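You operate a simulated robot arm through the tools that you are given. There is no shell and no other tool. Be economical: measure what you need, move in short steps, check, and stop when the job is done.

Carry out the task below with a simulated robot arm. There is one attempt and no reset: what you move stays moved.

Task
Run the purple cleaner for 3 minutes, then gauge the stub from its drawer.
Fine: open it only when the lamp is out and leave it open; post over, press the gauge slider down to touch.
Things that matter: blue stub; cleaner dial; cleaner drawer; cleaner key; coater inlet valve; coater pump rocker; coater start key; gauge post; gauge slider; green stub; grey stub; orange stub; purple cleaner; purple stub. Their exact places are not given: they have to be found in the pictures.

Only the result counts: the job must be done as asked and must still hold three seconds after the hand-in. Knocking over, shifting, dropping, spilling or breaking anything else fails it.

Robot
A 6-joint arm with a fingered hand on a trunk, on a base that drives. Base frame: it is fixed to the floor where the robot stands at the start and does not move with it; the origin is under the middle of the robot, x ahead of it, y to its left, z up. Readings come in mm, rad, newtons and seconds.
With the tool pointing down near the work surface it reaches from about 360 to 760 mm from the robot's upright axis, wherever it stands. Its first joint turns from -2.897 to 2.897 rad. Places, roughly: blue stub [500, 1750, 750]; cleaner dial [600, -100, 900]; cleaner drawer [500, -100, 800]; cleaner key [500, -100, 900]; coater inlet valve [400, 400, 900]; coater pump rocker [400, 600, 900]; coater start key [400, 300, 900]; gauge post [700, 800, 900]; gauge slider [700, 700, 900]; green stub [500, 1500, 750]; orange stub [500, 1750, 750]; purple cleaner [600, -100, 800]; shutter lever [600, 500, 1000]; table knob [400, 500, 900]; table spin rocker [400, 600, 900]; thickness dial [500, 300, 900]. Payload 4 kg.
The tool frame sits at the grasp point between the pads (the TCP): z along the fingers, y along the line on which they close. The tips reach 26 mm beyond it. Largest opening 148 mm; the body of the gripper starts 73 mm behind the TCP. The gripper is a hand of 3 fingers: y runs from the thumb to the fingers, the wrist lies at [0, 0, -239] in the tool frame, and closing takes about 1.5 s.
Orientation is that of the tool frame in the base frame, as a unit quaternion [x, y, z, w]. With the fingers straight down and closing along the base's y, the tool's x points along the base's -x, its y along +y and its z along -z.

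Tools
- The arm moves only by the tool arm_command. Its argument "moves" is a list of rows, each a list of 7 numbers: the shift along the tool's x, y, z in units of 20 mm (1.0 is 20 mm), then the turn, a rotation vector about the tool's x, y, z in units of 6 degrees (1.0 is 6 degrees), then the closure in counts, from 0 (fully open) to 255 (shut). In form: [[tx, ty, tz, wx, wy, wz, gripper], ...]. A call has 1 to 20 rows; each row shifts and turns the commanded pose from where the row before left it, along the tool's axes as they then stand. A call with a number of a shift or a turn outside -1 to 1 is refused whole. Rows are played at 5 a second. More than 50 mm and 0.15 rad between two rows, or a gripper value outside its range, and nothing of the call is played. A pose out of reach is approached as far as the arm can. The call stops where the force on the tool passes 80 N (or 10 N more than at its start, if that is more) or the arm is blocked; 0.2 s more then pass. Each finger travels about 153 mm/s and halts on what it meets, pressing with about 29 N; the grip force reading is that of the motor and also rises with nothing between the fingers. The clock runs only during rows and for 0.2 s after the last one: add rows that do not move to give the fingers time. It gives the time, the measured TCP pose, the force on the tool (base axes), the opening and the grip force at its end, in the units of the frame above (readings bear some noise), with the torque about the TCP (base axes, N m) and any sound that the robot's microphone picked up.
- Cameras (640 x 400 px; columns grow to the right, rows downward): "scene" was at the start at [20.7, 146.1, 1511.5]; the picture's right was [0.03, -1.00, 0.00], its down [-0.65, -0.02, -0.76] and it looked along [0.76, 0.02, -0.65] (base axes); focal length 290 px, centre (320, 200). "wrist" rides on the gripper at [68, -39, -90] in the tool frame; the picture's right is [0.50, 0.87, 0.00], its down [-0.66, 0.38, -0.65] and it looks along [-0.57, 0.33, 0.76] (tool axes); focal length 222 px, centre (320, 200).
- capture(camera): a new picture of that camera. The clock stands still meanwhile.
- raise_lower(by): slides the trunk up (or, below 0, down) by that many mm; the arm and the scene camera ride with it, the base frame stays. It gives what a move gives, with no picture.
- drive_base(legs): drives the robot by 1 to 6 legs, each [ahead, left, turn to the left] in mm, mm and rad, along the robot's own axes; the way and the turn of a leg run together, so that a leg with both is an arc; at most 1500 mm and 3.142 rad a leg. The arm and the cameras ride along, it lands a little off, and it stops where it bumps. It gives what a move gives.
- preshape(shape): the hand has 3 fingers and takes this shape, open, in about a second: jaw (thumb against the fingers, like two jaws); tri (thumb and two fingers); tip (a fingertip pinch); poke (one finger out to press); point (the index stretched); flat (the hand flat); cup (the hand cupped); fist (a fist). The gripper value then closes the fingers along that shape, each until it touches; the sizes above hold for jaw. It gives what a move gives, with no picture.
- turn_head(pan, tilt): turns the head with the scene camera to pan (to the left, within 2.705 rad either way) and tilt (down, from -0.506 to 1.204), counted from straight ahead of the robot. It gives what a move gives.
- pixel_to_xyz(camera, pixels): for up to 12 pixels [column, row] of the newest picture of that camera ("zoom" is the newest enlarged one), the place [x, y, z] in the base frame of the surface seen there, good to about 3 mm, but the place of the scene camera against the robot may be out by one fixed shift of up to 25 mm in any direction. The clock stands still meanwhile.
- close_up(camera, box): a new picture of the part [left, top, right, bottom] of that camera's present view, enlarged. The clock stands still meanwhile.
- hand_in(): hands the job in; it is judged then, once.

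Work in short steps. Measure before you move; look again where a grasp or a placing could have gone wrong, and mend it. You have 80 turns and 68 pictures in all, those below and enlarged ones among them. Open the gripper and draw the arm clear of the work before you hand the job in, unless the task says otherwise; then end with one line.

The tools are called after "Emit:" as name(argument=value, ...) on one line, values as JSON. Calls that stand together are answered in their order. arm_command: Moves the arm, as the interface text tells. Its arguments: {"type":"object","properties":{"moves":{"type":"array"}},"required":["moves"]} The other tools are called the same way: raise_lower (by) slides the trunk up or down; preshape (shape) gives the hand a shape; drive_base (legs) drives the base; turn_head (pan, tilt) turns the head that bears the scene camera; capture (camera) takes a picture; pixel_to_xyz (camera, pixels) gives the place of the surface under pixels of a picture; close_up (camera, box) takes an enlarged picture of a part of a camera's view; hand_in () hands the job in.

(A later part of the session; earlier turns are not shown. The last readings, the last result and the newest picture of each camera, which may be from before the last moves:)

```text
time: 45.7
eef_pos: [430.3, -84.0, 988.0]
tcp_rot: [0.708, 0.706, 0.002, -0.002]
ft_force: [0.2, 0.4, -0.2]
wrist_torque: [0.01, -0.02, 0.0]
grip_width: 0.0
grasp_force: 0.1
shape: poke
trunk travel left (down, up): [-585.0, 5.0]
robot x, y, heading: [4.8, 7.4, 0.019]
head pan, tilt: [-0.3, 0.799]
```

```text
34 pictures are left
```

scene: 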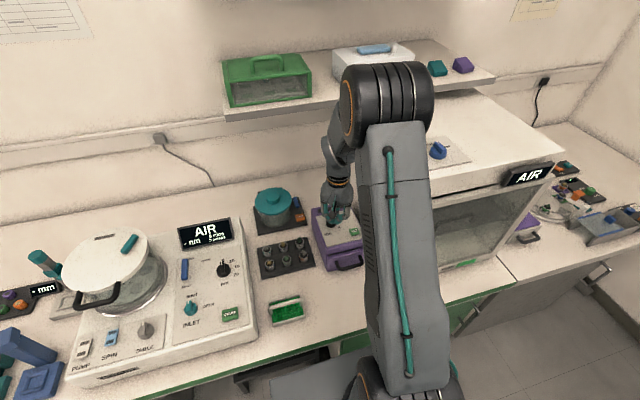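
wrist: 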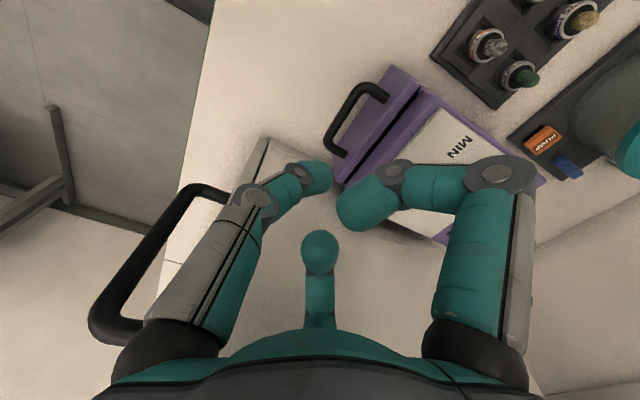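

I measure the finger tips in poke: (320,172), (358,205), (320,240), and the thumb knuckle (258,203).

Emit:
pixel_to_xyz(camera="wrist", pixels=[[322, 172], [325, 190], [358, 205], [320, 240], [258, 203], [245, 240], [500, 172], [395, 175]])

```text
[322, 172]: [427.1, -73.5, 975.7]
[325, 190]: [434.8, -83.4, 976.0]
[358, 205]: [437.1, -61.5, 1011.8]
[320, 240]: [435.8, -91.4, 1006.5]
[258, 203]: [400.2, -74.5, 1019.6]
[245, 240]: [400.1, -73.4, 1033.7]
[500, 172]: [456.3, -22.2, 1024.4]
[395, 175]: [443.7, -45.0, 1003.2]
```

The jaw shape with one finger behind the bar and a 30° tilt (palm away from the cleaner) suits best. I set jaw, yaw to -30° so one finger points +x, half close, tilt, and check above the handle.

Emit:
arm_command(moves=[[0.6, 0, 0, 0, 0, 0, 0]])

Emit:
preshape(shape="jaw")

Emit:
arm_command(moves=[[0, 0, 0, 0, 0, -1, 182], [0, 0, 0, 0, 0, -1, 182], [0, 0, 0, 0, 0, -1, 182], [0, 0, 0, 0, 0, -1, 182], [0, 0, 0, 0, 0, -1, 182], [0, 0, 0, 0, 0, -1, 182], [0, 0, 0, 0, 0, -1, 182], [0, 0, 0, 0, 0, -1, 182], [0, 0, 0, 0, 0, -1, 182], [0, 0, 0, 0, 0, -1, 182], [0, 0, 0, -0.5, -0.866, 0, 182], [0, 0, 0, -0.5, -0.866, 0, 182], [0, 0, 0, -0.5, -0.866, 0, 182], [0, 0, 0, -0.5, -0.866, 0, 182], [0, 0, 0, -0.5, -0.866, 0, 182], [0, 0, 0, 0, 0, 0, 182]])

Emit:
capture(camera="wrist")

```text
time: 46.1
eef_pos: [431.5, -72.3, 989.0]
tcp_rot: [0.709, 0.706, 0.002, -0.002]
ft_force: [0.7, 0.4, -0.5]
wrist_torque: [0.03, -0.03, 0.01]
grip_width: 0.1
grasp_force: 0.0
shape: poke
trunk travel left (down, up): [-585.0, 5.0]
robot x, y, heading: [5.1, 6.5, 0.012]
head pan, tilt: [-0.3, 0.799]
```

```text
time: 47.0
eef_pos: [431.3, -72.2, 988.7]
tcp_rot: [0.708, 0.706, 0.002, -0.001]
ft_force: [0.1, -0.3, -0.9]
wrist_torque: [-0.01, 0.02, 0.01]
grip_width: 147.6
grasp_force: 0.1
shape: jaw
trunk travel left (down, up): [-585.0, 5.0]
robot x, y, heading: [5.6, 9.7, 0.017]
head pan, tilt: [-0.3, 0.799]
```

```text
time: 50.4
eef_pos: [446.2, -70.9, 1021.4]
tcp_rot: [0.254, 0.945, 0.069, 0.193]
ft_force: [-0.1, 0.4, -0.5]
wrist_torque: [-0.01, -0.01, 0.0]
grip_width: 42.5
grasp_force: 0.1
shape: jaw
out of reach, approached as far as the arm can: row 13, 14, 15
trunk travel left (down, up): [-585.0, 5.0]
robot x, y, heading: [4.5, 5.1, 0.021]
head pan, tilt: [-0.3, 0.799]
```

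```text
33 pictures are left
```

wrist: 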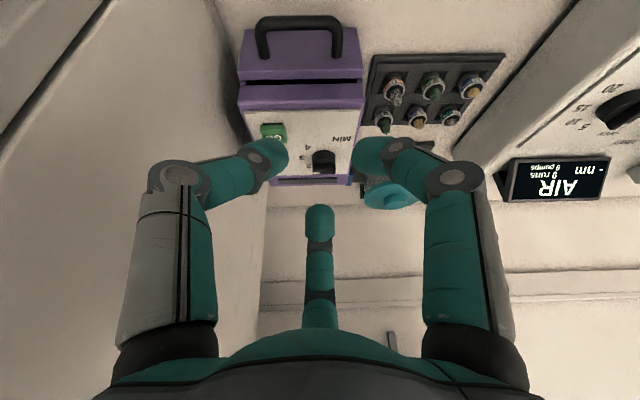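

Tilt was limited because the arm is too folded here. I back the base 150 mm for better reach and look.

Emit:
drive_base(legs=[[-150, 0, 0]])

```text
time: 51.8
eef_pos: [296.6, -72.7, 1021.8]
tcp_rot: [0.254, 0.946, 0.07, 0.192]
ft_force: [1.0, 0.2, 0.2]
wrist_torque: [-0.04, 0.02, 0.0]
grip_width: 42.7
grasp_force: 0.0
shape: jaw
trunk travel left (down, up): [-585.0, 5.0]
robot x, y, heading: [-146.8, 6.1, 0.017]
head pan, tilt: [-0.3, 0.799]
```

Now I finish the tilt to 30° and move above the handle at (447,-75,900).

Emit:
arm_command(moves=[[0, 0, 0, -0.54, -0.94, 0, 182], [-0.306, 0.16, 0.903, 0, 0, 0, 182], [-0.306, 0.16, 0.903, 0, 0, 0, 182], [-0.306, 0.16, 0.903, 0, 0, 0, 182], [-0.306, 0.16, 0.903, 0, 0, 0, 182], [-0.306, 0.16, 0.903, 0, 0, 0, 182], [-0.306, 0.16, 0.903, 0, 0, 0, 182], [-0.306, 0.16, 0.903, 0, 0, 0, 182], [-0.306, 0.16, 0.903, 0, 0, 0, 182], [-0.306, 0.16, 0.903, 0, 0, 0, 182], [-0.306, 0.16, 0.903, 0, 0, 0, 182]])

Emit:
capture(camera="wrist")

Emit:
capture(camera="scene")

```text
time: 54.2
eef_pos: [473.7, -79.2, 966.7]
tcp_rot: [0.252, 0.934, 0.083, 0.241]
ft_force: [0.0, 0.3, -0.6]
wrist_torque: [0.02, 0.02, 0.01]
grip_width: 42.6
grasp_force: 0.1
shape: jaw
out of reach, approached as far as the arm can: row 1, 2, 3, 4, 5, 6, 7
trunk travel left (down, up): [-585.0, 5.0]
robot x, y, heading: [-148.2, 3.2, 0.022]
head pan, tilt: [-0.3, 0.799]
```

```text
32 pictures are left
```

wrist: 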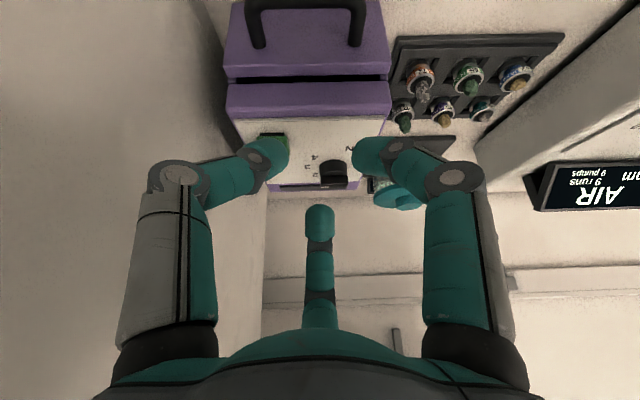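

```text
31 pictures are left
```

scene: 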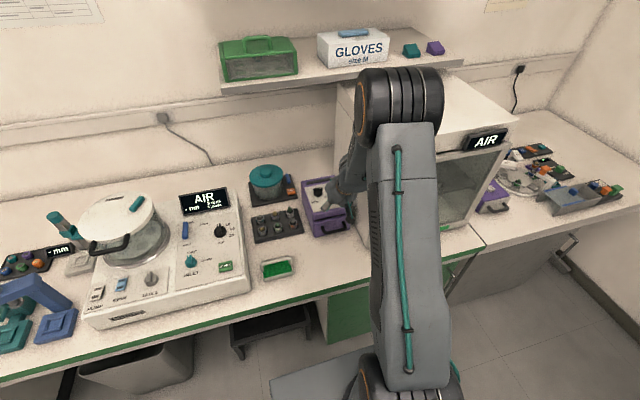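

Pose reached (474,-79,967). I shift 27 mm back in x and lower with the trunk by 85 mm, then view.

Emit:
arm_command(moves=[[0.55, -0.2, -0.34, 0, 0, 0, 182], [0.55, -0.2, -0.34, 0, 0, 0, 182]])

Emit:
raise_lower(by=-85)

Emit:
close_up(camera="wrist", box=[190, 0, 450, 220])

Emit:
close_up(camera="scene", box=[270, 140, 390, 260])

```text
time: 54.8
eef_pos: [458.9, -78.6, 980.0]
tcp_rot: [0.253, 0.933, 0.082, 0.241]
ft_force: [0.9, -0.1, 0.2]
wrist_torque: [-0.02, 0.01, 0.0]
grip_width: 42.5
grasp_force: 0.1
shape: jaw
out of reach, approached as far as the arm can: row 1, 2
trunk travel left (down, up): [-585.0, 5.0]
robot x, y, heading: [-148.3, 7.2, 0.013]
head pan, tilt: [-0.3, 0.799]
```

```text
time: 56.0
eef_pos: [458.3, -80.3, 895.0]
tcp_rot: [0.252, 0.934, 0.083, 0.241]
ft_force: [-0.2, 0.4, 1.2]
wrist_torque: [0.01, 0.03, -0.03]
grip_width: 42.5
grasp_force: 0.0
shape: jaw
trunk travel left (down, up): [-500.0, 90.0]
robot x, y, heading: [-144.0, 7.3, 0.017]
head pan, tilt: [-0.3, 0.799]
```

```text
1.82 times, centred on (320, 110) of wrist
```

zoom: 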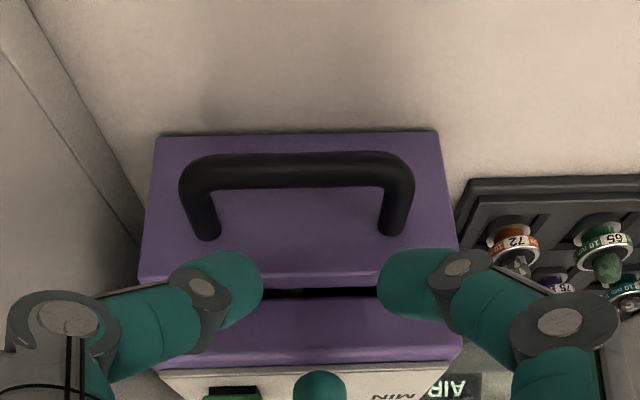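

```text
3.33 times, centred on (330, 200) of scene
```

zoom: 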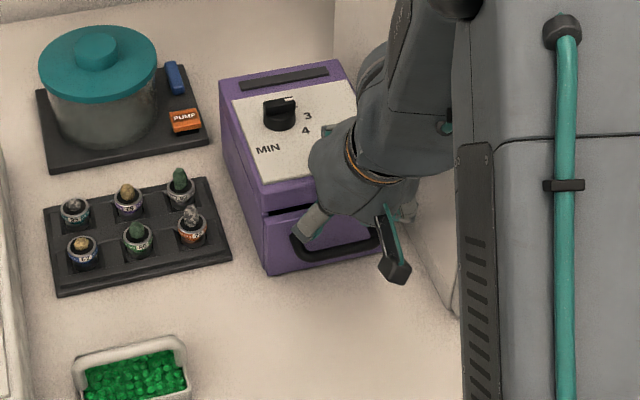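

Lamp is out. I back the base 60 mm and use the arm to bring the TCP to (447,-76), still above the handle.

Emit:
drive_base(legs=[[-60, 0, 0]])

Emit:
arm_command(moves=[[-0.87, 0.61, 0.61, 0, 0, 0, 182], [-0.87, 0.61, 0.61, 0, 0, 0, 182]])

```text
time: 57.0
eef_pos: [398.7, -80.8, 896.3]
tcp_rot: [0.252, 0.934, 0.083, 0.241]
ft_force: [0.3, 0.3, -1.1]
wrist_torque: [-0.01, -0.01, 0.01]
grip_width: 42.5
grasp_force: 0.1
shape: jaw
trunk travel left (down, up): [-500.0, 90.0]
robot x, y, heading: [-206.5, 5.5, 0.015]
head pan, tilt: [-0.3, 0.799]
```

```text
time: 57.6
eef_pos: [447.6, -76.8, 895.1]
tcp_rot: [0.252, 0.933, 0.083, 0.242]
ft_force: [-0.7, -0.6, 0.1]
wrist_torque: [0.02, 0.0, 0.0]
grip_width: 42.6
grasp_force: 0.0
shape: jaw
trunk travel left (down, up): [-500.0, 90.0]
robot x, y, heading: [-203.2, 7.3, 0.021]
head pan, tilt: [-0.3, 0.799]
```

At (447,-77,895). I lower 50 mm by trunk and look at finger versus bar.

Emit:
raise_lower(by=-50)

Emit:
capture(camera="wrist")

```text
time: 58.5
eef_pos: [447.5, -76.3, 844.8]
tcp_rot: [0.252, 0.933, 0.084, 0.242]
ft_force: [0.7, -0.1, 0.0]
wrist_torque: [0.0, 0.01, -0.01]
grip_width: 42.7
grasp_force: 0.0
shape: jaw
trunk travel left (down, up): [-450.0, 140.0]
robot x, y, heading: [-204.5, 5.8, 0.02]
head pan, tilt: [-0.3, 0.799]
```

```text
28 pictures are left
```

wrist: 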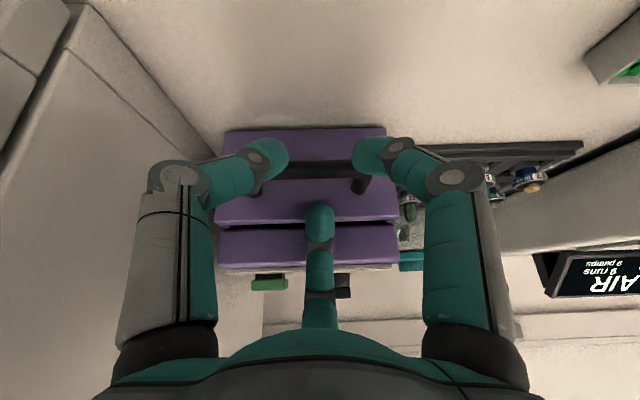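

I measure the rear fingertip (320,212), the front tips and the bar in this picture.

Emit:
pixel_to_xyz(camera="wrist", pixels=[[320, 210], [320, 235], [320, 225], [278, 152], [368, 152], [320, 165], [320, 175], [340, 172], [320, 200], [320, 222]])

```text
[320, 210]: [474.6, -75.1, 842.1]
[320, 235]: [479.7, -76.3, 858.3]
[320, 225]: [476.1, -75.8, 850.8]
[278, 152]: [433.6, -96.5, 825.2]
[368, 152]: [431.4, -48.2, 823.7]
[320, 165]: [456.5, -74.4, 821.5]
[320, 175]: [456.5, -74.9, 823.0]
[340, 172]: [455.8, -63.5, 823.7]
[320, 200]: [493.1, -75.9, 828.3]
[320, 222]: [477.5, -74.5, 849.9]
```

The rear finger's front is at x≈475; bar back ≈467, face ≈492. I shift 4 mm back and lower 28 mm with the arm so force limits guard it.

Emit:
arm_command(moves=[[0.15, -0.087, -0.1, 0, 0, 0, 182], [0.2, -0.117, 0.404, 0, 0, 0, 182], [0.2, -0.117, 0.404, 0, 0, 0, 182], [0.2, -0.117, 0.404, 0, 0, 0, 182], [0, 0, 0, 0, 0, 0, 182]])

Emit:
close_up(camera="wrist", box=[200, 110, 440, 260])

```text
time: 59.7
eef_pos: [443.8, -74.9, 818.7]
tcp_rot: [0.253, 0.934, 0.082, 0.24]
ft_force: [-0.4, 0.0, -0.3]
wrist_torque: [0.03, 0.03, -0.02]
grip_width: 42.3
grasp_force: 0.0
shape: jaw
trunk travel left (down, up): [-450.0, 140.0]
robot x, y, heading: [-204.4, 5.8, 0.013]
head pan, tilt: [-0.3, 0.799]
```

```text
2.67 times, centred on (320, 185) of wrist
```

zoom: 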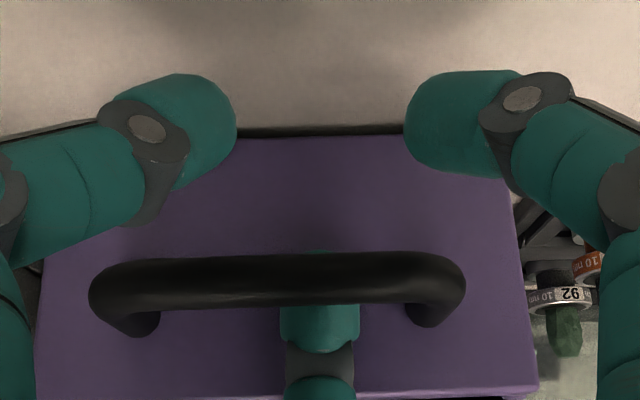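

The finger is hooked behind the bar with no contact force. I pull -x by 80 mm.

Emit:
arm_command(moves=[[0.375, -0.216, -0.25, 0, 0, 0, 182], [0.375, -0.216, -0.25, 0, 0, 0, 182], [0.375, -0.216, -0.25, 0, 0, 0, 182], [0.375, -0.216, -0.25, 0, 0, 0, 182], [0.375, -0.216, -0.25, 0, 0, 0, 182], [0.375, -0.216, -0.25, 0, 0, 0, 182], [0.375, -0.216, -0.25, 0, 0, 0, 182], [0.375, -0.216, -0.25, 0, 0, 0, 182]])

Emit:
capture(camera="wrist")

```text
time: 61.5
eef_pos: [389.4, -83.1, 846.3]
tcp_rot: [0.252, 0.934, 0.084, 0.237]
ft_force: [0.0, 0.4, 0.2]
wrist_torque: [-0.04, -0.02, 0.0]
grip_width: 42.6
grasp_force: 0.0
shape: jaw
out of reach, approached as far as the arm can: row 3, 4, 5, 6, 7, 8
trunk travel left (down, up): [-450.0, 140.0]
robot x, y, heading: [-202.2, 7.1, 0.016]
head pan, tilt: [-0.3, 0.799]
```

```text
26 pictures are left
```

wrist: 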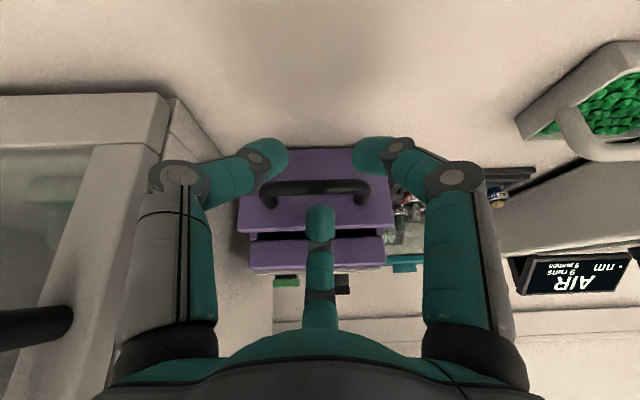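

The arm rose off its reach limit after partly opening. I measure where the handle is now.

Emit:
pixel_to_xyz(camera="wrist", pixels=[[300, 185], [345, 185], [320, 210], [300, 210], [270, 236], [320, 228], [300, 245], [290, 225], [355, 185]])

Emit:
close_up(camera="wrist", box=[220, 130, 420, 290])

```text
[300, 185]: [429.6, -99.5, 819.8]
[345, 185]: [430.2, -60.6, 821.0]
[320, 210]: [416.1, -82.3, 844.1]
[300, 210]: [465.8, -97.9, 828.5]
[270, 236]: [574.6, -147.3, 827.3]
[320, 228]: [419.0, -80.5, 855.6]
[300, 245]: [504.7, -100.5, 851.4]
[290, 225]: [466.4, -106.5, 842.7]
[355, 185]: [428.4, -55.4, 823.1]
```

```text
2.50 times, centred on (320, 210) of wrist
```

zoom: 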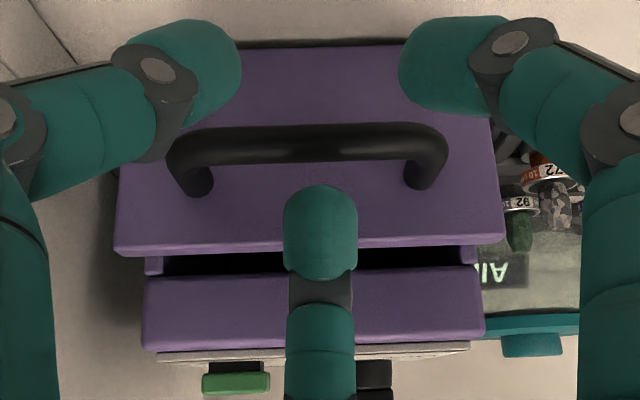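

The drawer is open ~27 mm. I back the base 90 mm, then extend the arm to re-hook at x≈417, lowering 28 mm.

Emit:
drive_base(legs=[[-90, 0, 0]])

Emit:
arm_command(moves=[[-0.855, 0.563, 0.59, 0, 0, 0, 182], [-0.855, 0.563, 0.59, 0, 0, 0, 182], [-0.855, 0.563, 0.59, 0, 0, 0, 182], [-0.855, 0.563, 0.59, 0, 0, 0, 182], [-0.855, 0.563, 0.59, 0, 0, 0, 182], [0, 0, 0, 0, 0, 0, 182]])

```text
time: 62.6
eef_pos: [297.3, -83.4, 846.9]
tcp_rot: [0.252, 0.935, 0.084, 0.237]
ft_force: [0.2, -0.1, 0.1]
wrist_torque: [0.0, 0.02, 0.01]
grip_width: 42.5
grasp_force: 0.2
shape: jaw
trunk travel left (down, up): [-450.0, 140.0]
robot x, y, heading: [-296.0, 8.9, 0.019]
head pan, tilt: [-0.3, 0.799]
```

```text
time: 64.0
eef_pos: [417.1, -78.6, 844.3]
tcp_rot: [0.253, 0.935, 0.083, 0.236]
ft_force: [0.7, -0.4, -0.4]
wrist_torque: [0.03, 0.01, 0.03]
grip_width: 42.9
grasp_force: 0.1
shape: jaw
trunk travel left (down, up): [-450.0, 140.0]
robot x, y, heading: [-302.6, 2.8, 0.015]
head pan, tilt: [-0.3, 0.799]
```

Positioned. I lower 30 mm to hook behind the bar, then pull 60 mm by the arm (reach is fine now).

Emit:
arm_command(moves=[[0.21, -0.122, 0.42, 0, 0, 0, 182], [0.21, -0.122, 0.42, 0, 0, 0, 182], [0.21, -0.122, 0.42, 0, 0, 0, 182], [0.375, -0.216, -0.25, 0, 0, 0, 182], [0.375, -0.216, -0.25, 0, 0, 0, 182], [0.375, -0.216, -0.25, 0, 0, 0, 182], [0.375, -0.216, -0.25, 0, 0, 0, 182], [0.375, -0.216, -0.25, 0, 0, 0, 182], [0.375, -0.216, -0.25, 0, 0, 0, 182]])

Emit:
capture(camera="wrist")

```text
time: 66.0
eef_pos: [356.5, -76.3, 817.3]
tcp_rot: [0.252, 0.935, 0.084, 0.236]
ft_force: [0.1, 0.2, 0.2]
wrist_torque: [0.02, 0.0, -0.01]
grip_width: 42.6
grasp_force: 0.0
shape: jaw
trunk travel left (down, up): [-450.0, 140.0]
robot x, y, heading: [-299.6, 3.0, 0.016]
head pan, tilt: [-0.3, 0.799]
```

```text
24 pictures are left
```

wrist: 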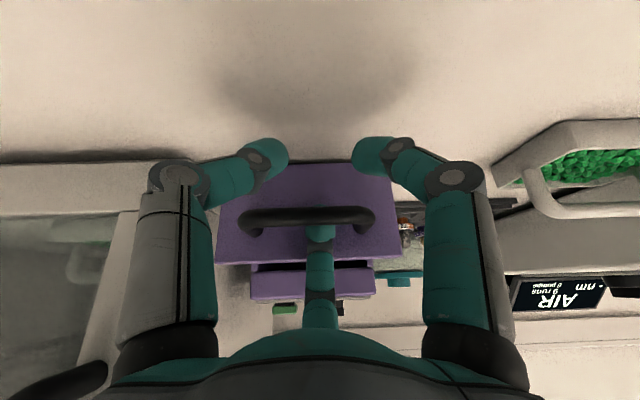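

The finger is still hooked. I measure the bar and drawer front to see the opening.

Emit:
pixel_to_xyz(camera="wrist", pixels=[[300, 215], [345, 215], [280, 255], [345, 262], [270, 250], [300, 290]])

Emit:
close_up(camera="scene", box=[250, 120, 410, 240])

```text
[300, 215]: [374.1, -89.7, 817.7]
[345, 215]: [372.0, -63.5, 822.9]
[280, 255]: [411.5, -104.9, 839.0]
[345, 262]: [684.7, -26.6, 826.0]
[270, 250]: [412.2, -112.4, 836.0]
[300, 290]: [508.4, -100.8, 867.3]
```

```text
3.33 times, centred on (330, 180) of scene
```

zoom: 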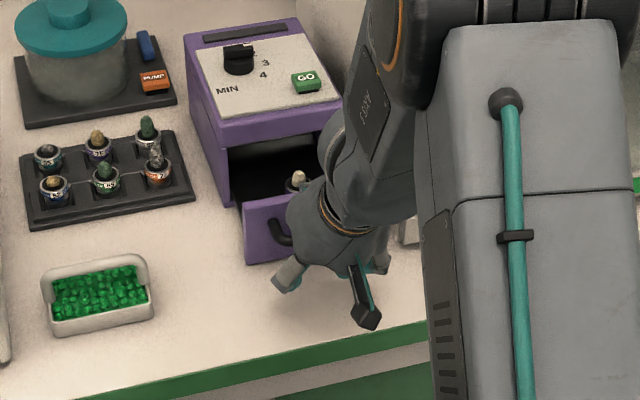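

The drawer is open ~83 mm and the stub is visible inside. I raise the trunk 120 mm to unhook and look in.

Emit:
raise_lower(by=120)

Emit:
capture(camera="wrist")

```text
time: 67.5
eef_pos: [356.4, -76.3, 937.4]
tcp_rot: [0.252, 0.934, 0.084, 0.237]
ft_force: [-0.4, 0.5, 0.2]
wrist_torque: [-0.01, 0.01, 0.06]
grip_width: 42.8
grasp_force: 0.0
shape: jaw
trunk travel left (down, up): [-570.0, 20.0]
robot x, y, heading: [-293.1, 3.3, 0.015]
head pan, tilt: [-0.3, 0.799]
```

```text
22 pictures are left
```

wrist: 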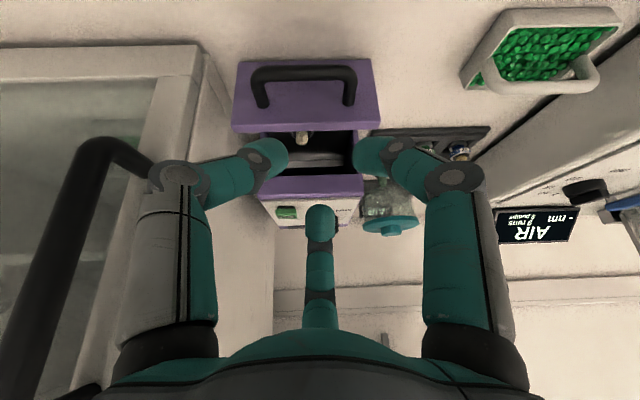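

The stub is hidden behind the drawer front at (303,135). I un-tilt the hand in place to look in from above.

Emit:
arm_command(moves=[[0, 0, 0, 0.5, 0.866, 0, 100], [0, 0, 0, 0.5, 0.866, 0, 0], [0, 0, 0, 0.5, 0.866, 0, 0], [0, 0, 0, 0.5, 0.866, 0, 0], [0, 0, 0, 0.45, 0.78, 0, 0], [0, 0, 0, 0, 0, 0, 0]])

Emit:
close_up(camera="wrist", box=[210, 60, 430, 260])

```text
time: 68.9
eef_pos: [357.7, -72.4, 937.8]
tcp_rot: [0.252, 0.967, 0.032, 0.017]
ft_force: [0.3, -0.3, -0.2]
wrist_torque: [-0.01, -0.02, -0.01]
grip_width: 147.8
grasp_force: 0.1
shape: jaw
out of reach, approached as far as the arm can: row 1
trunk travel left (down, up): [-570.0, 20.0]
robot x, y, heading: [-297.4, 3.1, 0.017]
head pan, tilt: [-0.3, 0.799]
```

```text
2.00 times, centred on (320, 160) of wrist
```

zoom: 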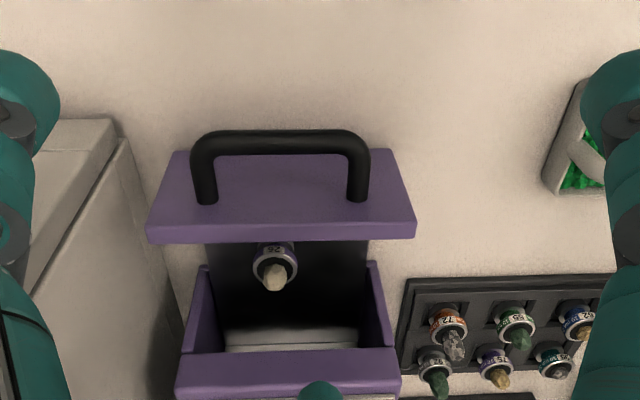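

The purple-banded stub stands at (272,268) in the drawer. I measure it and the drawer edges.

Emit:
pixel_to_xyz(camera="zoom", pixels=[[275, 280], [258, 265], [294, 265], [275, 250], [275, 292], [230, 225], [330, 225], [330, 300], [290, 330], [190, 300], [385, 290], [290, 358]])

```text
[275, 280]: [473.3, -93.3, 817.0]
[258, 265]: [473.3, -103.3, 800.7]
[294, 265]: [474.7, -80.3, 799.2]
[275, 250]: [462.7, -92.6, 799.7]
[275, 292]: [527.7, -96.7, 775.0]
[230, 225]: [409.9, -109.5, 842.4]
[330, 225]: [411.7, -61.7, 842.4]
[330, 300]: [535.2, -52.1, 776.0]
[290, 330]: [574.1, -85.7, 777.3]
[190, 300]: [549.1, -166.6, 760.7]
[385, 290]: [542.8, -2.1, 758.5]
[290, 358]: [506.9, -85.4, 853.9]
```

The stub centre is (473,-92), ring top z≈800, only 24 mm from the cleaner body, so the drawer should open more. I measure the side walls, then plan pushing the front panel from inside.

Emit:
pixel_to_xyz(camera="zoom", pixels=[[375, 275], [370, 300], [205, 275], [212, 300], [385, 330], [190, 340], [365, 250], [210, 250], [290, 238], [260, 238], [365, 320], [220, 330]])

```text
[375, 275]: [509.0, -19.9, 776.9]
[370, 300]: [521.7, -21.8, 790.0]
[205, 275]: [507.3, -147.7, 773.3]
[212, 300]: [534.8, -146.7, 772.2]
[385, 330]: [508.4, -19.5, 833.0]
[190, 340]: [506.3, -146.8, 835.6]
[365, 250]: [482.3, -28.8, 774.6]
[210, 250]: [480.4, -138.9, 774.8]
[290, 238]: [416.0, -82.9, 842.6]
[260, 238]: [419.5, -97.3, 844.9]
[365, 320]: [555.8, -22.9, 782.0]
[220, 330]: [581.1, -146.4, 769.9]
```

The tray is open-sided with inner front at x≈420. I close the fingers, enter behind the front panel at (445,-55,838), and push it ~35 mm further open.

Emit:
arm_command(moves=[[0, 0, 0, 0.67, 0.15, 0.13, 255], [0, 0, 0, 0, 0, 0, 255], [0, 0, 0, 0, 0, 0, 255], [0, 0, 0, 0, 0, 0, 255], [-0.835, 0.73, 0, 0, 0, 0, 255], [-0.835, 0.73, 0, 0, 0, 0, 255], [-0.835, 0.73, 0, 0, 0, 0, 255], [-0.835, 0.73, 0, 0, 0, 0, 255], [0, 0, 1, 0, 0, 0, 255], [0, 0, 1, 0, 0, 0, 255], [0, 0, 1, 0, 0, 0, 255], [0, 0, 1, 0, 0, 0, 255], [0, 0, 1, 0, 0, 0, 255], [0, 0, 0, 0, 0, 0, 255]])

Emit:
capture(camera="wrist")

```text
time: 71.9
eef_pos: [446.3, -55.2, 839.5]
tcp_rot: [0.258, 0.966, 0.001, 0.002]
ft_force: [0.5, 1.4, 0.1]
wrist_torque: [0.01, 0.05, -0.01]
grip_width: 0.1
grasp_force: 28.3
shape: jaw
trunk travel left (down, up): [-570.0, 20.0]
robot x, y, heading: [-299.8, 1.1, 0.02]
head pan, tilt: [-0.3, 0.799]
```

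```text
20 pictures are left
```

wrist: 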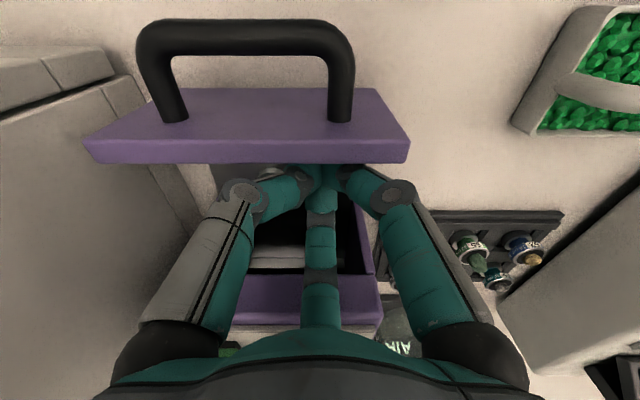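

The fingers are behind the panel with no contact. I push -x by ~44 mm in 6 mm steps.

Emit:
arm_command(moves=[[0.26, -0.15, 0, 0, 0, 0, 255], [0.26, -0.15, 0, 0, 0, 0, 255], [0.26, -0.15, 0, 0, 0, 0, 255], [0.26, -0.15, 0, 0, 0, 0, 255], [0.26, -0.15, 0, 0, 0, 0, 255], [0.26, -0.15, 0, 0, 0, 0, 255], [0.26, -0.15, 0, 0, 0, 0, 255], [0, 0, 0, 0, 0, 0, 255]])

Emit:
capture(camera="wrist")

```text
time: 73.7
eef_pos: [402.9, -55.0, 837.7]
tcp_rot: [0.258, 0.966, 0.0, 0.001]
ft_force: [0.5, 1.1, 0.4]
wrist_torque: [0.0, 0.0, -0.05]
grip_width: 0.0
grasp_force: 29.1
shape: jaw
trunk travel left (down, up): [-570.0, 20.0]
robot x, y, heading: [-297.3, 5.0, 0.016]
head pan, tilt: [-0.3, 0.799]
```

```text
19 pictures are left
```

wrist: 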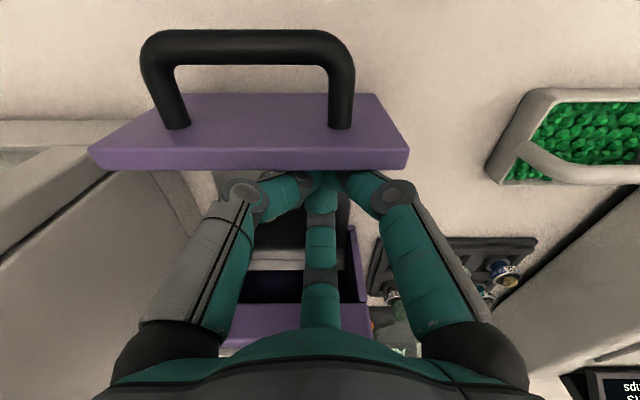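

The drawer moved along. I lift 100 mm, step back and re-measure the stub.

Emit:
arm_command(moves=[[-0.2, 0.1, -1, 0, 0, 0, 255], [0, 0, -1, 0, 0, 0, 255], [0, 0, -1, 0, 0, 0, 255], [0, 0, -1, 0, 0, 0, 100], [0, 0, -1, 0, 0, 0, 0], [0.8, -0.7, 0, 0, 0, 0, 0], [0.8, -0.7, 0, 0, 0, 0, 0], [0.5, -0.6, 0, 0, 0, 0, 0], [0, 0, 0, 0, 0, 0, 0]])

Emit:
close_up(camera="wrist", box=[220, 60, 420, 220])

```text
time: 75.7
eef_pos: [351.3, -67.6, 938.4]
tcp_rot: [0.259, 0.966, 0.001, 0.002]
ft_force: [-0.3, -0.9, -0.2]
wrist_torque: [0.0, 0.0, 0.0]
grip_width: 147.9
grasp_force: 0.0
shape: jaw
trunk travel left (down, up): [-570.0, 20.0]
robot x, y, heading: [-295.3, 7.0, 0.015]
head pan, tilt: [-0.3, 0.799]
```

```text
2.50 times, centred on (320, 140) of wrist
```

zoom: 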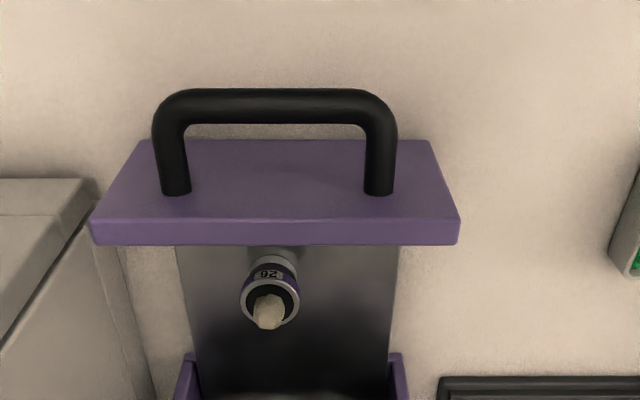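

Emit:
pixel_to_xyz(camera="zoom", pixels=[[268, 310], [268, 322], [245, 300], [296, 300], [270, 280], [268, 267], [278, 258], [280, 240], [220, 260], [270, 230], [380, 370], [310, 280]])

```text
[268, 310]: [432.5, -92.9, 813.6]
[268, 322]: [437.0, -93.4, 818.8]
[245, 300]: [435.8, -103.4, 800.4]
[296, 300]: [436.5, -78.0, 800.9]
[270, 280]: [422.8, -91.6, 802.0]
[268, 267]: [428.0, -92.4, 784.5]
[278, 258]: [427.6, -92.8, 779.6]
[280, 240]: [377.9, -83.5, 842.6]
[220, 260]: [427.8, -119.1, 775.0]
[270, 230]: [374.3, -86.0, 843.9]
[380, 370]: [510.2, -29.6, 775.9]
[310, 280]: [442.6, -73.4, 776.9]
```

The stub is at (435,-91), ø≈25, ring top z≈801, sample up to 820. I half close, go over it and descend to z≈850, then check centring.

Emit:
arm_command(moves=[[-0.845, 0.216, 0, 0, 0, 0, 188], [-0.845, 0.216, 0, 0, 0, 0, 188], [-0.845, 0.216, 0, 0, 0, 0, 188], [-0.845, 0.216, 0, 0, 0, 0, 188], [-0.845, 0.216, 0, 0, 0, 0, 188], [0, 0, 0, 0, 0, 0, 188], [0, 0, 0, 0, 0, 0, 188], [0, 0, 0.9, 0, 0, 0, 188], [0, 0, 0.9, 0, 0, 0, 188], [0, 0, 0.9, 0, 0, 0, 188], [0, 0, 0.9, 0, 0, 0, 188], [0, 0, 0.8, 0, 0, 0, 188], [0, 0, 0, 0, 0, 0, 188]])

Emit:
close_up(camera="wrist", box=[220, 100, 420, 240])

```text
time: 78.5
eef_pos: [434.1, -92.6, 849.7]
tcp_rot: [0.26, 0.966, 0.0, 0.001]
ft_force: [-0.2, 0.1, -0.3]
wrist_torque: [-0.02, 0.01, 0.0]
grip_width: 39.3
grasp_force: 0.1
shape: jaw
trunk travel left (down, up): [-570.0, 20.0]
robot x, y, heading: [-296.2, 1.3, 0.019]
head pan, tilt: [-0.3, 0.799]
```

```text
2.86 times, centred on (320, 170) of wrist
```

zoom: 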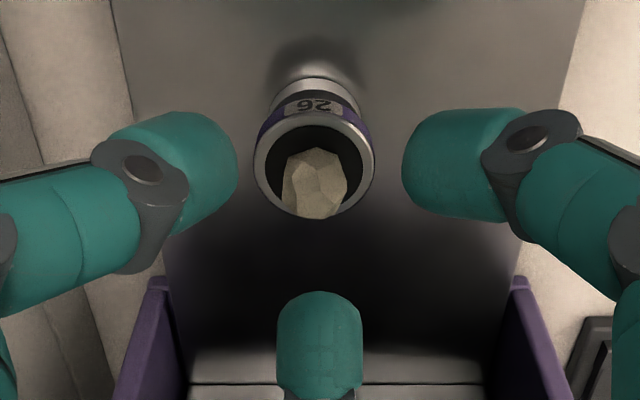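

The stub is centred between the fingers. I lower 40 mm to z≈810 and close on the band.

Emit:
arm_command(moves=[[0, 0, 0.5, 0, 0, 0, 188], [0, 0, 0.5, 0, 0, 0, 188], [0, 0, 0.5, 0, 0, 0, 188], [0, 0, 0.5, 0, 0, 0, 188], [0, 0, 0, 0, 0, 0, 210], [0, 0, 0, 0, 0, 0, 255], [0, 0, 0, 0, 0, 0, 255], [0, 0, 0, 0, 0, 0, 255], [0, 0, 0, 0, 0, 0, 255]])

Emit:
close_up(camera="wrist", box=[220, 100, 420, 240])

```text
time: 80.5
eef_pos: [433.4, -92.8, 810.2]
tcp_rot: [0.259, 0.966, 0.001, 0.002]
ft_force: [0.6, -0.8, 1.0]
wrist_torque: [0.03, 0.01, 0.02]
grip_width: 21.4
grasp_force: 29.3
shape: jaw
trunk travel left (down, up): [-570.0, 20.0]
robot x, y, heading: [-298.5, 6.2, 0.017]
head pan, tilt: [-0.3, 0.799]
```

```text
2.86 times, centred on (320, 170) of wrist
```

zoom: 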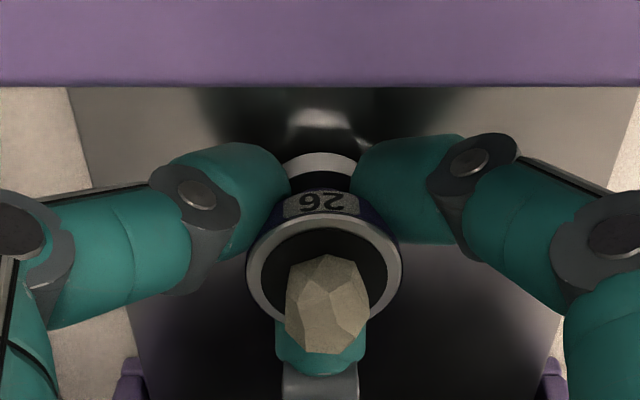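

Gripped at 21 mm, 29 N. I lift 120 mm and retract in -x to clear the bench before driving.

Emit:
arm_command(moves=[[0, 0, -0.5, 0, 0, 0, 255], [0, 0, -1, 0, 0, 0, 255], [0, 0, -1, 0, 0, 0, 255], [0, 0, -1, 0, 0, 0, 255], [0, 0, -1, 0, 0, 0, 255], [0, 0, -1, 0, 0, 0, 255], [0, 0, -1, 0, 0, 0, 255], [0.8, -0.46, 0, 0, 0, 0, 255], [0.8, -0.46, 0, 0, 0, 0, 255], [0.8, -0.46, 0, 0, 0, 0, 255], [0.8, -0.46, 0, 0, 0, 0, 255], [0.8, -0.46, 0, 0, 0, 0, 255], [0.8, -0.46, 0, 0, 0, 0, 255], [0.8, -0.46, 0, 0, 0, 0, 255], [0.8, -0.46, 0, 0, 0, 0, 255], [0.8, -0.46, 0, 0, 0, 0, 255]])

Emit:
drive_base(legs=[[0, 750, -0.017]])

Emit:
turn_head(pan=0.15, tilt=0.6)

Emit:
capture(camera="scene")

```text
time: 83.9
eef_pos: [267.8, -92.1, 940.2]
tcp_rot: [0.259, 0.966, 0.002, 0.002]
ft_force: [-0.3, 0.4, -0.7]
wrist_torque: [-0.03, -0.01, -0.01]
grip_width: 21.1
grasp_force: 28.5
shape: jaw
trunk travel left (down, up): [-570.0, 20.0]
robot x, y, heading: [-298.7, 5.2, 0.018]
head pan, tilt: [-0.3, 0.799]
```

```text
time: 88.0
eef_pos: [260.8, 650.0, 939.7]
tcp_rot: [0.268, 0.963, 0.0, 0.002]
ft_force: [0.1, 0.6, -1.1]
wrist_torque: [0.01, -0.01, 0.03]
grip_width: 21.4
grasp_force: 29.0
shape: jaw
trunk travel left (down, up): [-570.0, 20.0]
robot x, y, heading: [-296.7, 755.4, -0.004]
head pan, tilt: [-0.3, 0.799]
```

```text
time: 88.9
eef_pos: [260.7, 650.9, 940.9]
tcp_rot: [0.268, 0.963, 0.001, 0.002]
ft_force: [0.3, -0.2, -0.2]
wrist_torque: [0.0, -0.01, -0.05]
grip_width: 21.3
grasp_force: 28.9
shape: jaw
trunk travel left (down, up): [-570.0, 20.0]
robot x, y, heading: [-305.2, 757.4, -0.002]
head pan, tilt: [0.15, 0.6]
```

```text
15 pictures are left
```

scene: 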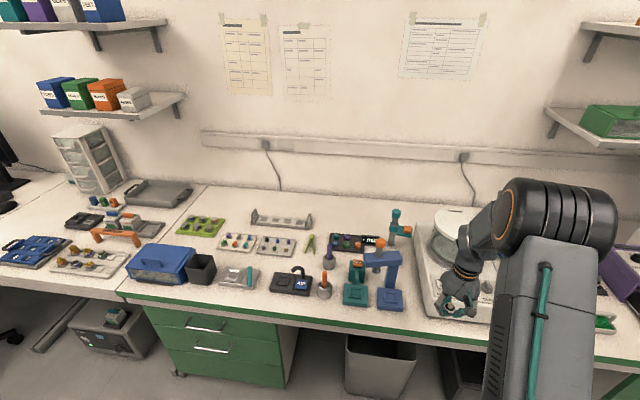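

I enlarge the gauge region near (385,250).

Emit:
close_up(camera="scene", box=[320, 195, 450, 315])

```text
3.33 times, centred on (385, 255) of scene
```

zoom: 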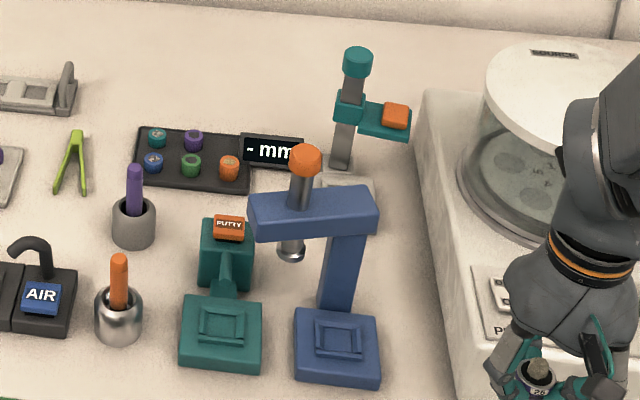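

The gauge: teal-capped post, slider clamp with arm and orange pad pointing -y; the nest in front is partly hidden by the blue press. I measure the parts.

Emit:
pixel_to_xyz(camera="zoom", pixels=[[357, 50], [357, 68], [350, 110], [375, 125], [395, 112], [395, 122], [340, 160], [358, 182], [272, 150], [305, 150], [340, 205], [230, 168]])

Emit:
pixel_to_xyz(camera="scene", pixels=[[430, 215], [420, 250], [465, 215], [397, 300], [355, 292]])

```text
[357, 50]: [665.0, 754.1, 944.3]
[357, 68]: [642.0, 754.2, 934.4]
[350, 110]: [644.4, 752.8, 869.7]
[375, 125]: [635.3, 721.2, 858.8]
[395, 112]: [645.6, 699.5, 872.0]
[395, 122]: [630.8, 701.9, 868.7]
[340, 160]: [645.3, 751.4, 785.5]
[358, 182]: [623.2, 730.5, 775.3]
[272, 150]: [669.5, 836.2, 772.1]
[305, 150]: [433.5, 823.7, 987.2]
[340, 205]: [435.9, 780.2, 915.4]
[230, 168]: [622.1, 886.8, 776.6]
```

```text
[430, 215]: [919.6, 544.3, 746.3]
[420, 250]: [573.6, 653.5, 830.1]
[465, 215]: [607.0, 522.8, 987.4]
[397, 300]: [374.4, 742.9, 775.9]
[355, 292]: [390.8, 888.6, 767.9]
```

I lift to z≈1080, align to y≈752, then drive 270 mm ahead and view the gauge with the wrist camera.

Emit:
arm_command(moves=[[0, 0, -1, 0, 0, 0, 255], [0, 0, -1, 0, 0, 0, 255], [0, 0, -1, 0, 0, 0, 255], [0, 0, -1, 0, 0, 0, 255], [0, 0, -1, 0, 0, 0, 255], [0, 0, -1, 0, 0, 0, 255], [0, 0, -1, 0, 0, 0, 255], [0.5, 0.866, 0, 0, 0, 0, 255], [0.5, 0.866, 0, 0, 0, 0, 255], [0.5, 0.866, 0, 0, 0, 0, 255], [0.5, 0.866, 0, 0, 0, 0, 255], [0.5, 0.866, 0, 0, 0, 0, 255]])

Emit:
drive_base(legs=[[270, 0, 0]])

Emit:
capture(camera="wrist")

```text
time: 91.5
eef_pos: [261.4, 749.9, 1079.3]
tcp_rot: [0.269, 0.963, 0.001, 0.001]
ft_force: [-0.4, -0.3, 0.1]
wrist_torque: [0.01, 0.03, 0.0]
grip_width: 21.1
grasp_force: 29.1
shape: jaw
trunk travel left (down, up): [-570.0, 20.0]
robot x, y, heading: [-302.7, 756.8, -0.004]
head pan, tilt: [0.15, 0.6]
```

```text
time: 93.4
eef_pos: [532.5, 749.1, 1079.9]
tcp_rot: [0.268, 0.963, 0.001, 0.0]
ft_force: [-0.3, 0.3, -0.9]
wrist_torque: [0.01, -0.01, -0.03]
grip_width: 21.6
grasp_force: 28.9
shape: jaw
trunk travel left (down, up): [-570.0, 20.0]
robot x, y, heading: [-34.7, 757.1, -0.008]
head pan, tilt: [0.15, 0.6]
```

```text
13 pictures are left
```

wrist: 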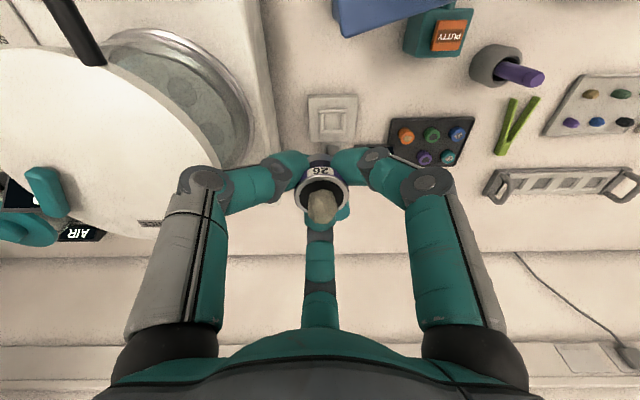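

The nest is seen at (332,118). I measure it, the stub in hand, and the chamber edge.

Emit:
pixel_to_xyz(camera="wrist", pixels=[[332, 117], [320, 106], [345, 106], [318, 130], [346, 130], [308, 97], [357, 97], [308, 142], [336, 150], [215, 150], [245, 120], [322, 195]])

```text
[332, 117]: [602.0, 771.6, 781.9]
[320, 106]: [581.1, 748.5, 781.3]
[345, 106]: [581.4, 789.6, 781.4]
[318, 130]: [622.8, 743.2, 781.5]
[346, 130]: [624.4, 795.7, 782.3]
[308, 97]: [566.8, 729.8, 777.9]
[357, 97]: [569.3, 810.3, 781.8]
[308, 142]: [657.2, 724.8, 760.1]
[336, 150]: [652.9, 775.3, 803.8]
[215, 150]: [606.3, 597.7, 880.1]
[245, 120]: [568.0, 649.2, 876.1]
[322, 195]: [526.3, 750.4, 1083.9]
```

The nest centre is about (602,771), z≈782; the post stands ~53 mm behind it, so I yaw to +10° (post and slider in finger gaps) and tilt the palm 12° toward me, then go to (540,771,960) for a closer look.

Emit:
arm_command(moves=[[0, 0, 0, 0, 0, -0.98, 255], [0, 0, 0, 0, 0, -0.98, 255], [0, 0, 0, 0, 0, -0.98, 255], [0, 0, 0, 0, 0, -0.98, 255], [0, 0, 0, 0, 0, -0.98, 255], [0, 0, 0, 0, 0, -0.98, 255], [0, 0, 0, 0, 0, -0.98, 255], [0, 0, 0, 0.174, -0.985, 0, 255], [0, 0, 0, 0.174, -0.985, 0, 255], [0.11, 0.205, 0.99, 0, 0, 0, 255], [0.11, 0.205, 0.99, 0, 0, 0, 255], [0.11, 0.205, 0.99, 0, 0, 0, 255], [0.11, 0.205, 0.99, 0, 0, 0, 255], [0.11, 0.205, 0.99, 0, 0, 0, 255], [0.11, 0.205, 0.99, 0, 0, 0, 255], [0, 0, 0, 0, 0, 0, 255]])

Emit:
capture(camera="wrist")

```text
time: 96.8
eef_pos: [539.5, 769.6, 958.8]
tcp_rot: [-0.087, 0.991, -0.008, 0.104]
ft_force: [0.5, -0.1, -1.1]
wrist_torque: [0.0, -0.03, 0.0]
grip_width: 21.0
grasp_force: 29.2
shape: jaw
trunk travel left (down, up): [-570.0, 20.0]
robot x, y, heading: [-32.8, 756.6, -0.001]
head pan, tilt: [0.15, 0.6]
```

```text
12 pictures are left
```

wrist: 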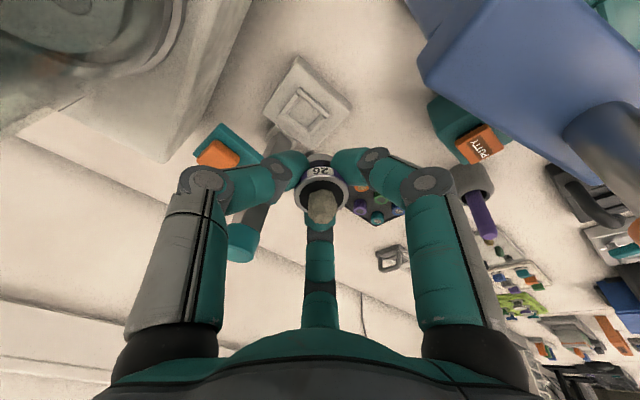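

Nest at (303,105), orange pad (218,153), cap (242,240). I measure all.

Emit:
pixel_to_xyz(camera="wrist", pixels=[[303, 106], [301, 88], [326, 112], [302, 126], [282, 104], [297, 58], [350, 98], [218, 153], [205, 140], [242, 240], [240, 258], [283, 138]])

Emit:
close_up(camera="wrist", box=[190, 40, 390, 165])

```text
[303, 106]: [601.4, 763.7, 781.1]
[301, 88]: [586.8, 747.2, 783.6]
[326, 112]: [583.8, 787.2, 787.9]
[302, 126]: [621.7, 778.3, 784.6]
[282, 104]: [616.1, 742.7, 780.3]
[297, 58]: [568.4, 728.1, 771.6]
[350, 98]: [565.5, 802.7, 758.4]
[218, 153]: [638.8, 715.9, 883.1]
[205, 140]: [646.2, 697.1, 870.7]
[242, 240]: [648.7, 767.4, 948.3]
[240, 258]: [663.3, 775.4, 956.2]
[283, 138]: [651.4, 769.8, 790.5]
```

```text
3.20 times, centred on (290, 102) of wrist
```

zoom: 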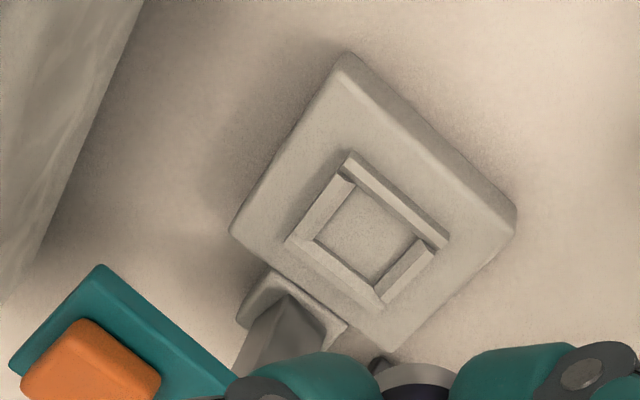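

I measure the pocket: inner corners and centre in the zoom.

Emit:
pixel_to_xyz(camera="zoom", pixels=[[366, 236], [355, 190], [412, 242], [375, 276], [320, 238], [350, 158], [443, 240], [380, 298], [290, 242], [390, 215], [345, 262], [335, 210]])

```text
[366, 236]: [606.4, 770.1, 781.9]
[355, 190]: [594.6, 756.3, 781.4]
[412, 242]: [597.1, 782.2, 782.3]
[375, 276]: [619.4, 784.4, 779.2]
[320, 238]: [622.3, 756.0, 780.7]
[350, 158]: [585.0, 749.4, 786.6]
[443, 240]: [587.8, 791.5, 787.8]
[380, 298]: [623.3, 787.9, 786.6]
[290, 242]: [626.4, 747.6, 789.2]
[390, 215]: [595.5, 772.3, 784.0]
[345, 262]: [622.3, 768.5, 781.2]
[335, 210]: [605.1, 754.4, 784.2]
```

Pocket centre ≈ (607.5,769.7), floor z≈781, rim ≈787; the post is at x≈655. I move diagonally to TCP (600,770,850), stub bottom just above the rim, and re-check.

Emit:
arm_command(moves=[[-0.302, -0.053, 0.993, 0, 0, 0, 255], [-0.302, -0.053, 0.993, 0, 0, 0, 255], [-0.302, -0.053, 0.993, 0, 0, 0, 255], [-0.302, -0.053, 0.993, 0, 0, 0, 255], [-0.302, -0.053, 0.993, 0, 0, 0, 255], [-0.302, -0.053, 0.993, 0, 0, 0, 255], [0, 0, 0, 0, 0, 0, 255]])

Emit:
close_up(camera="wrist", box=[220, 80, 420, 220])

```text
time: 98.4
eef_pos: [599.9, 770.5, 852.0]
tcp_rot: [-0.087, 0.991, -0.008, 0.105]
ft_force: [0.4, -0.2, -0.5]
wrist_torque: [-0.01, 0.01, -0.01]
grip_width: 21.1
grasp_force: 29.2
shape: jaw
trunk travel left (down, up): [-570.0, 20.0]
robot x, y, heading: [-29.2, 755.7, -0.003]
head pan, tilt: [0.15, 0.6]
```

```text
2.86 times, centred on (320, 150) of wrist
```

zoom: 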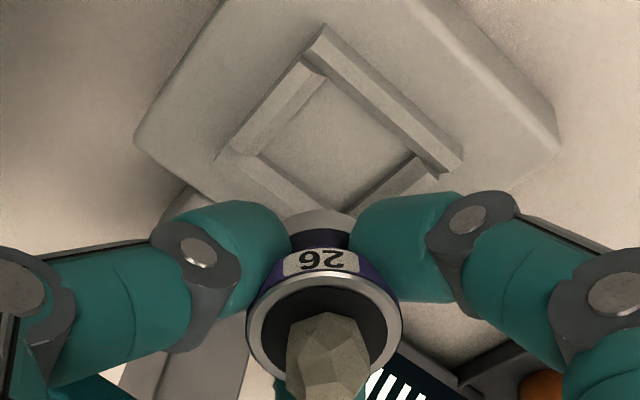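

Closer now. I re-measure the rim corners and the stub's lower front edge.

Emit:
pixel_to_xyz(camera="zoom", pixels=[[322, 30], [222, 153], [458, 160], [326, 82], [263, 150], [410, 157], [318, 215], [318, 240], [325, 300], [255, 310], [395, 310], [330, 150]])

```text
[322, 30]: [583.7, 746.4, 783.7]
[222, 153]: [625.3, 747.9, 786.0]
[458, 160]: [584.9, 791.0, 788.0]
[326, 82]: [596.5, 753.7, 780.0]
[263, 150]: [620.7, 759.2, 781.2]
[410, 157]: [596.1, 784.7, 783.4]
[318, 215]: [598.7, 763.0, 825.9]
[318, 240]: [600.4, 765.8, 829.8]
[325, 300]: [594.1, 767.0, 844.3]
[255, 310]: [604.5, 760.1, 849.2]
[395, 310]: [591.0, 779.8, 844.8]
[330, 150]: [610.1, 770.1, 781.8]
```

Centre agrees (606.5,769.3) with the stub's foot at (607,770.5). I lower 33 mm in small steps and read the force.

Emit:
arm_command(moves=[[0.086, -0.03, 0.4, 0, 0, 0, 255], [0.086, 0, 0.4, 0, 0, 0, 255], [0.086, 0, 0.4, 0, 0, 0, 255], [0.086, 0, 0.4, 0, 0, 0, 255], [0, 0, 0, 0, 0, 0, 255]])

```text
time: 99.6
eef_pos: [599.7, 768.5, 818.4]
tcp_rot: [-0.087, 0.991, -0.009, 0.105]
ft_force: [-0.5, -0.5, 0.0]
wrist_torque: [0.03, 0.0, 0.01]
grip_width: 21.0
grasp_force: 29.5
shape: jaw
trunk travel left (down, up): [-570.0, 20.0]
robot x, y, heading: [-31.6, 756.9, -0.005]
head pan, tilt: [0.15, 0.6]
```

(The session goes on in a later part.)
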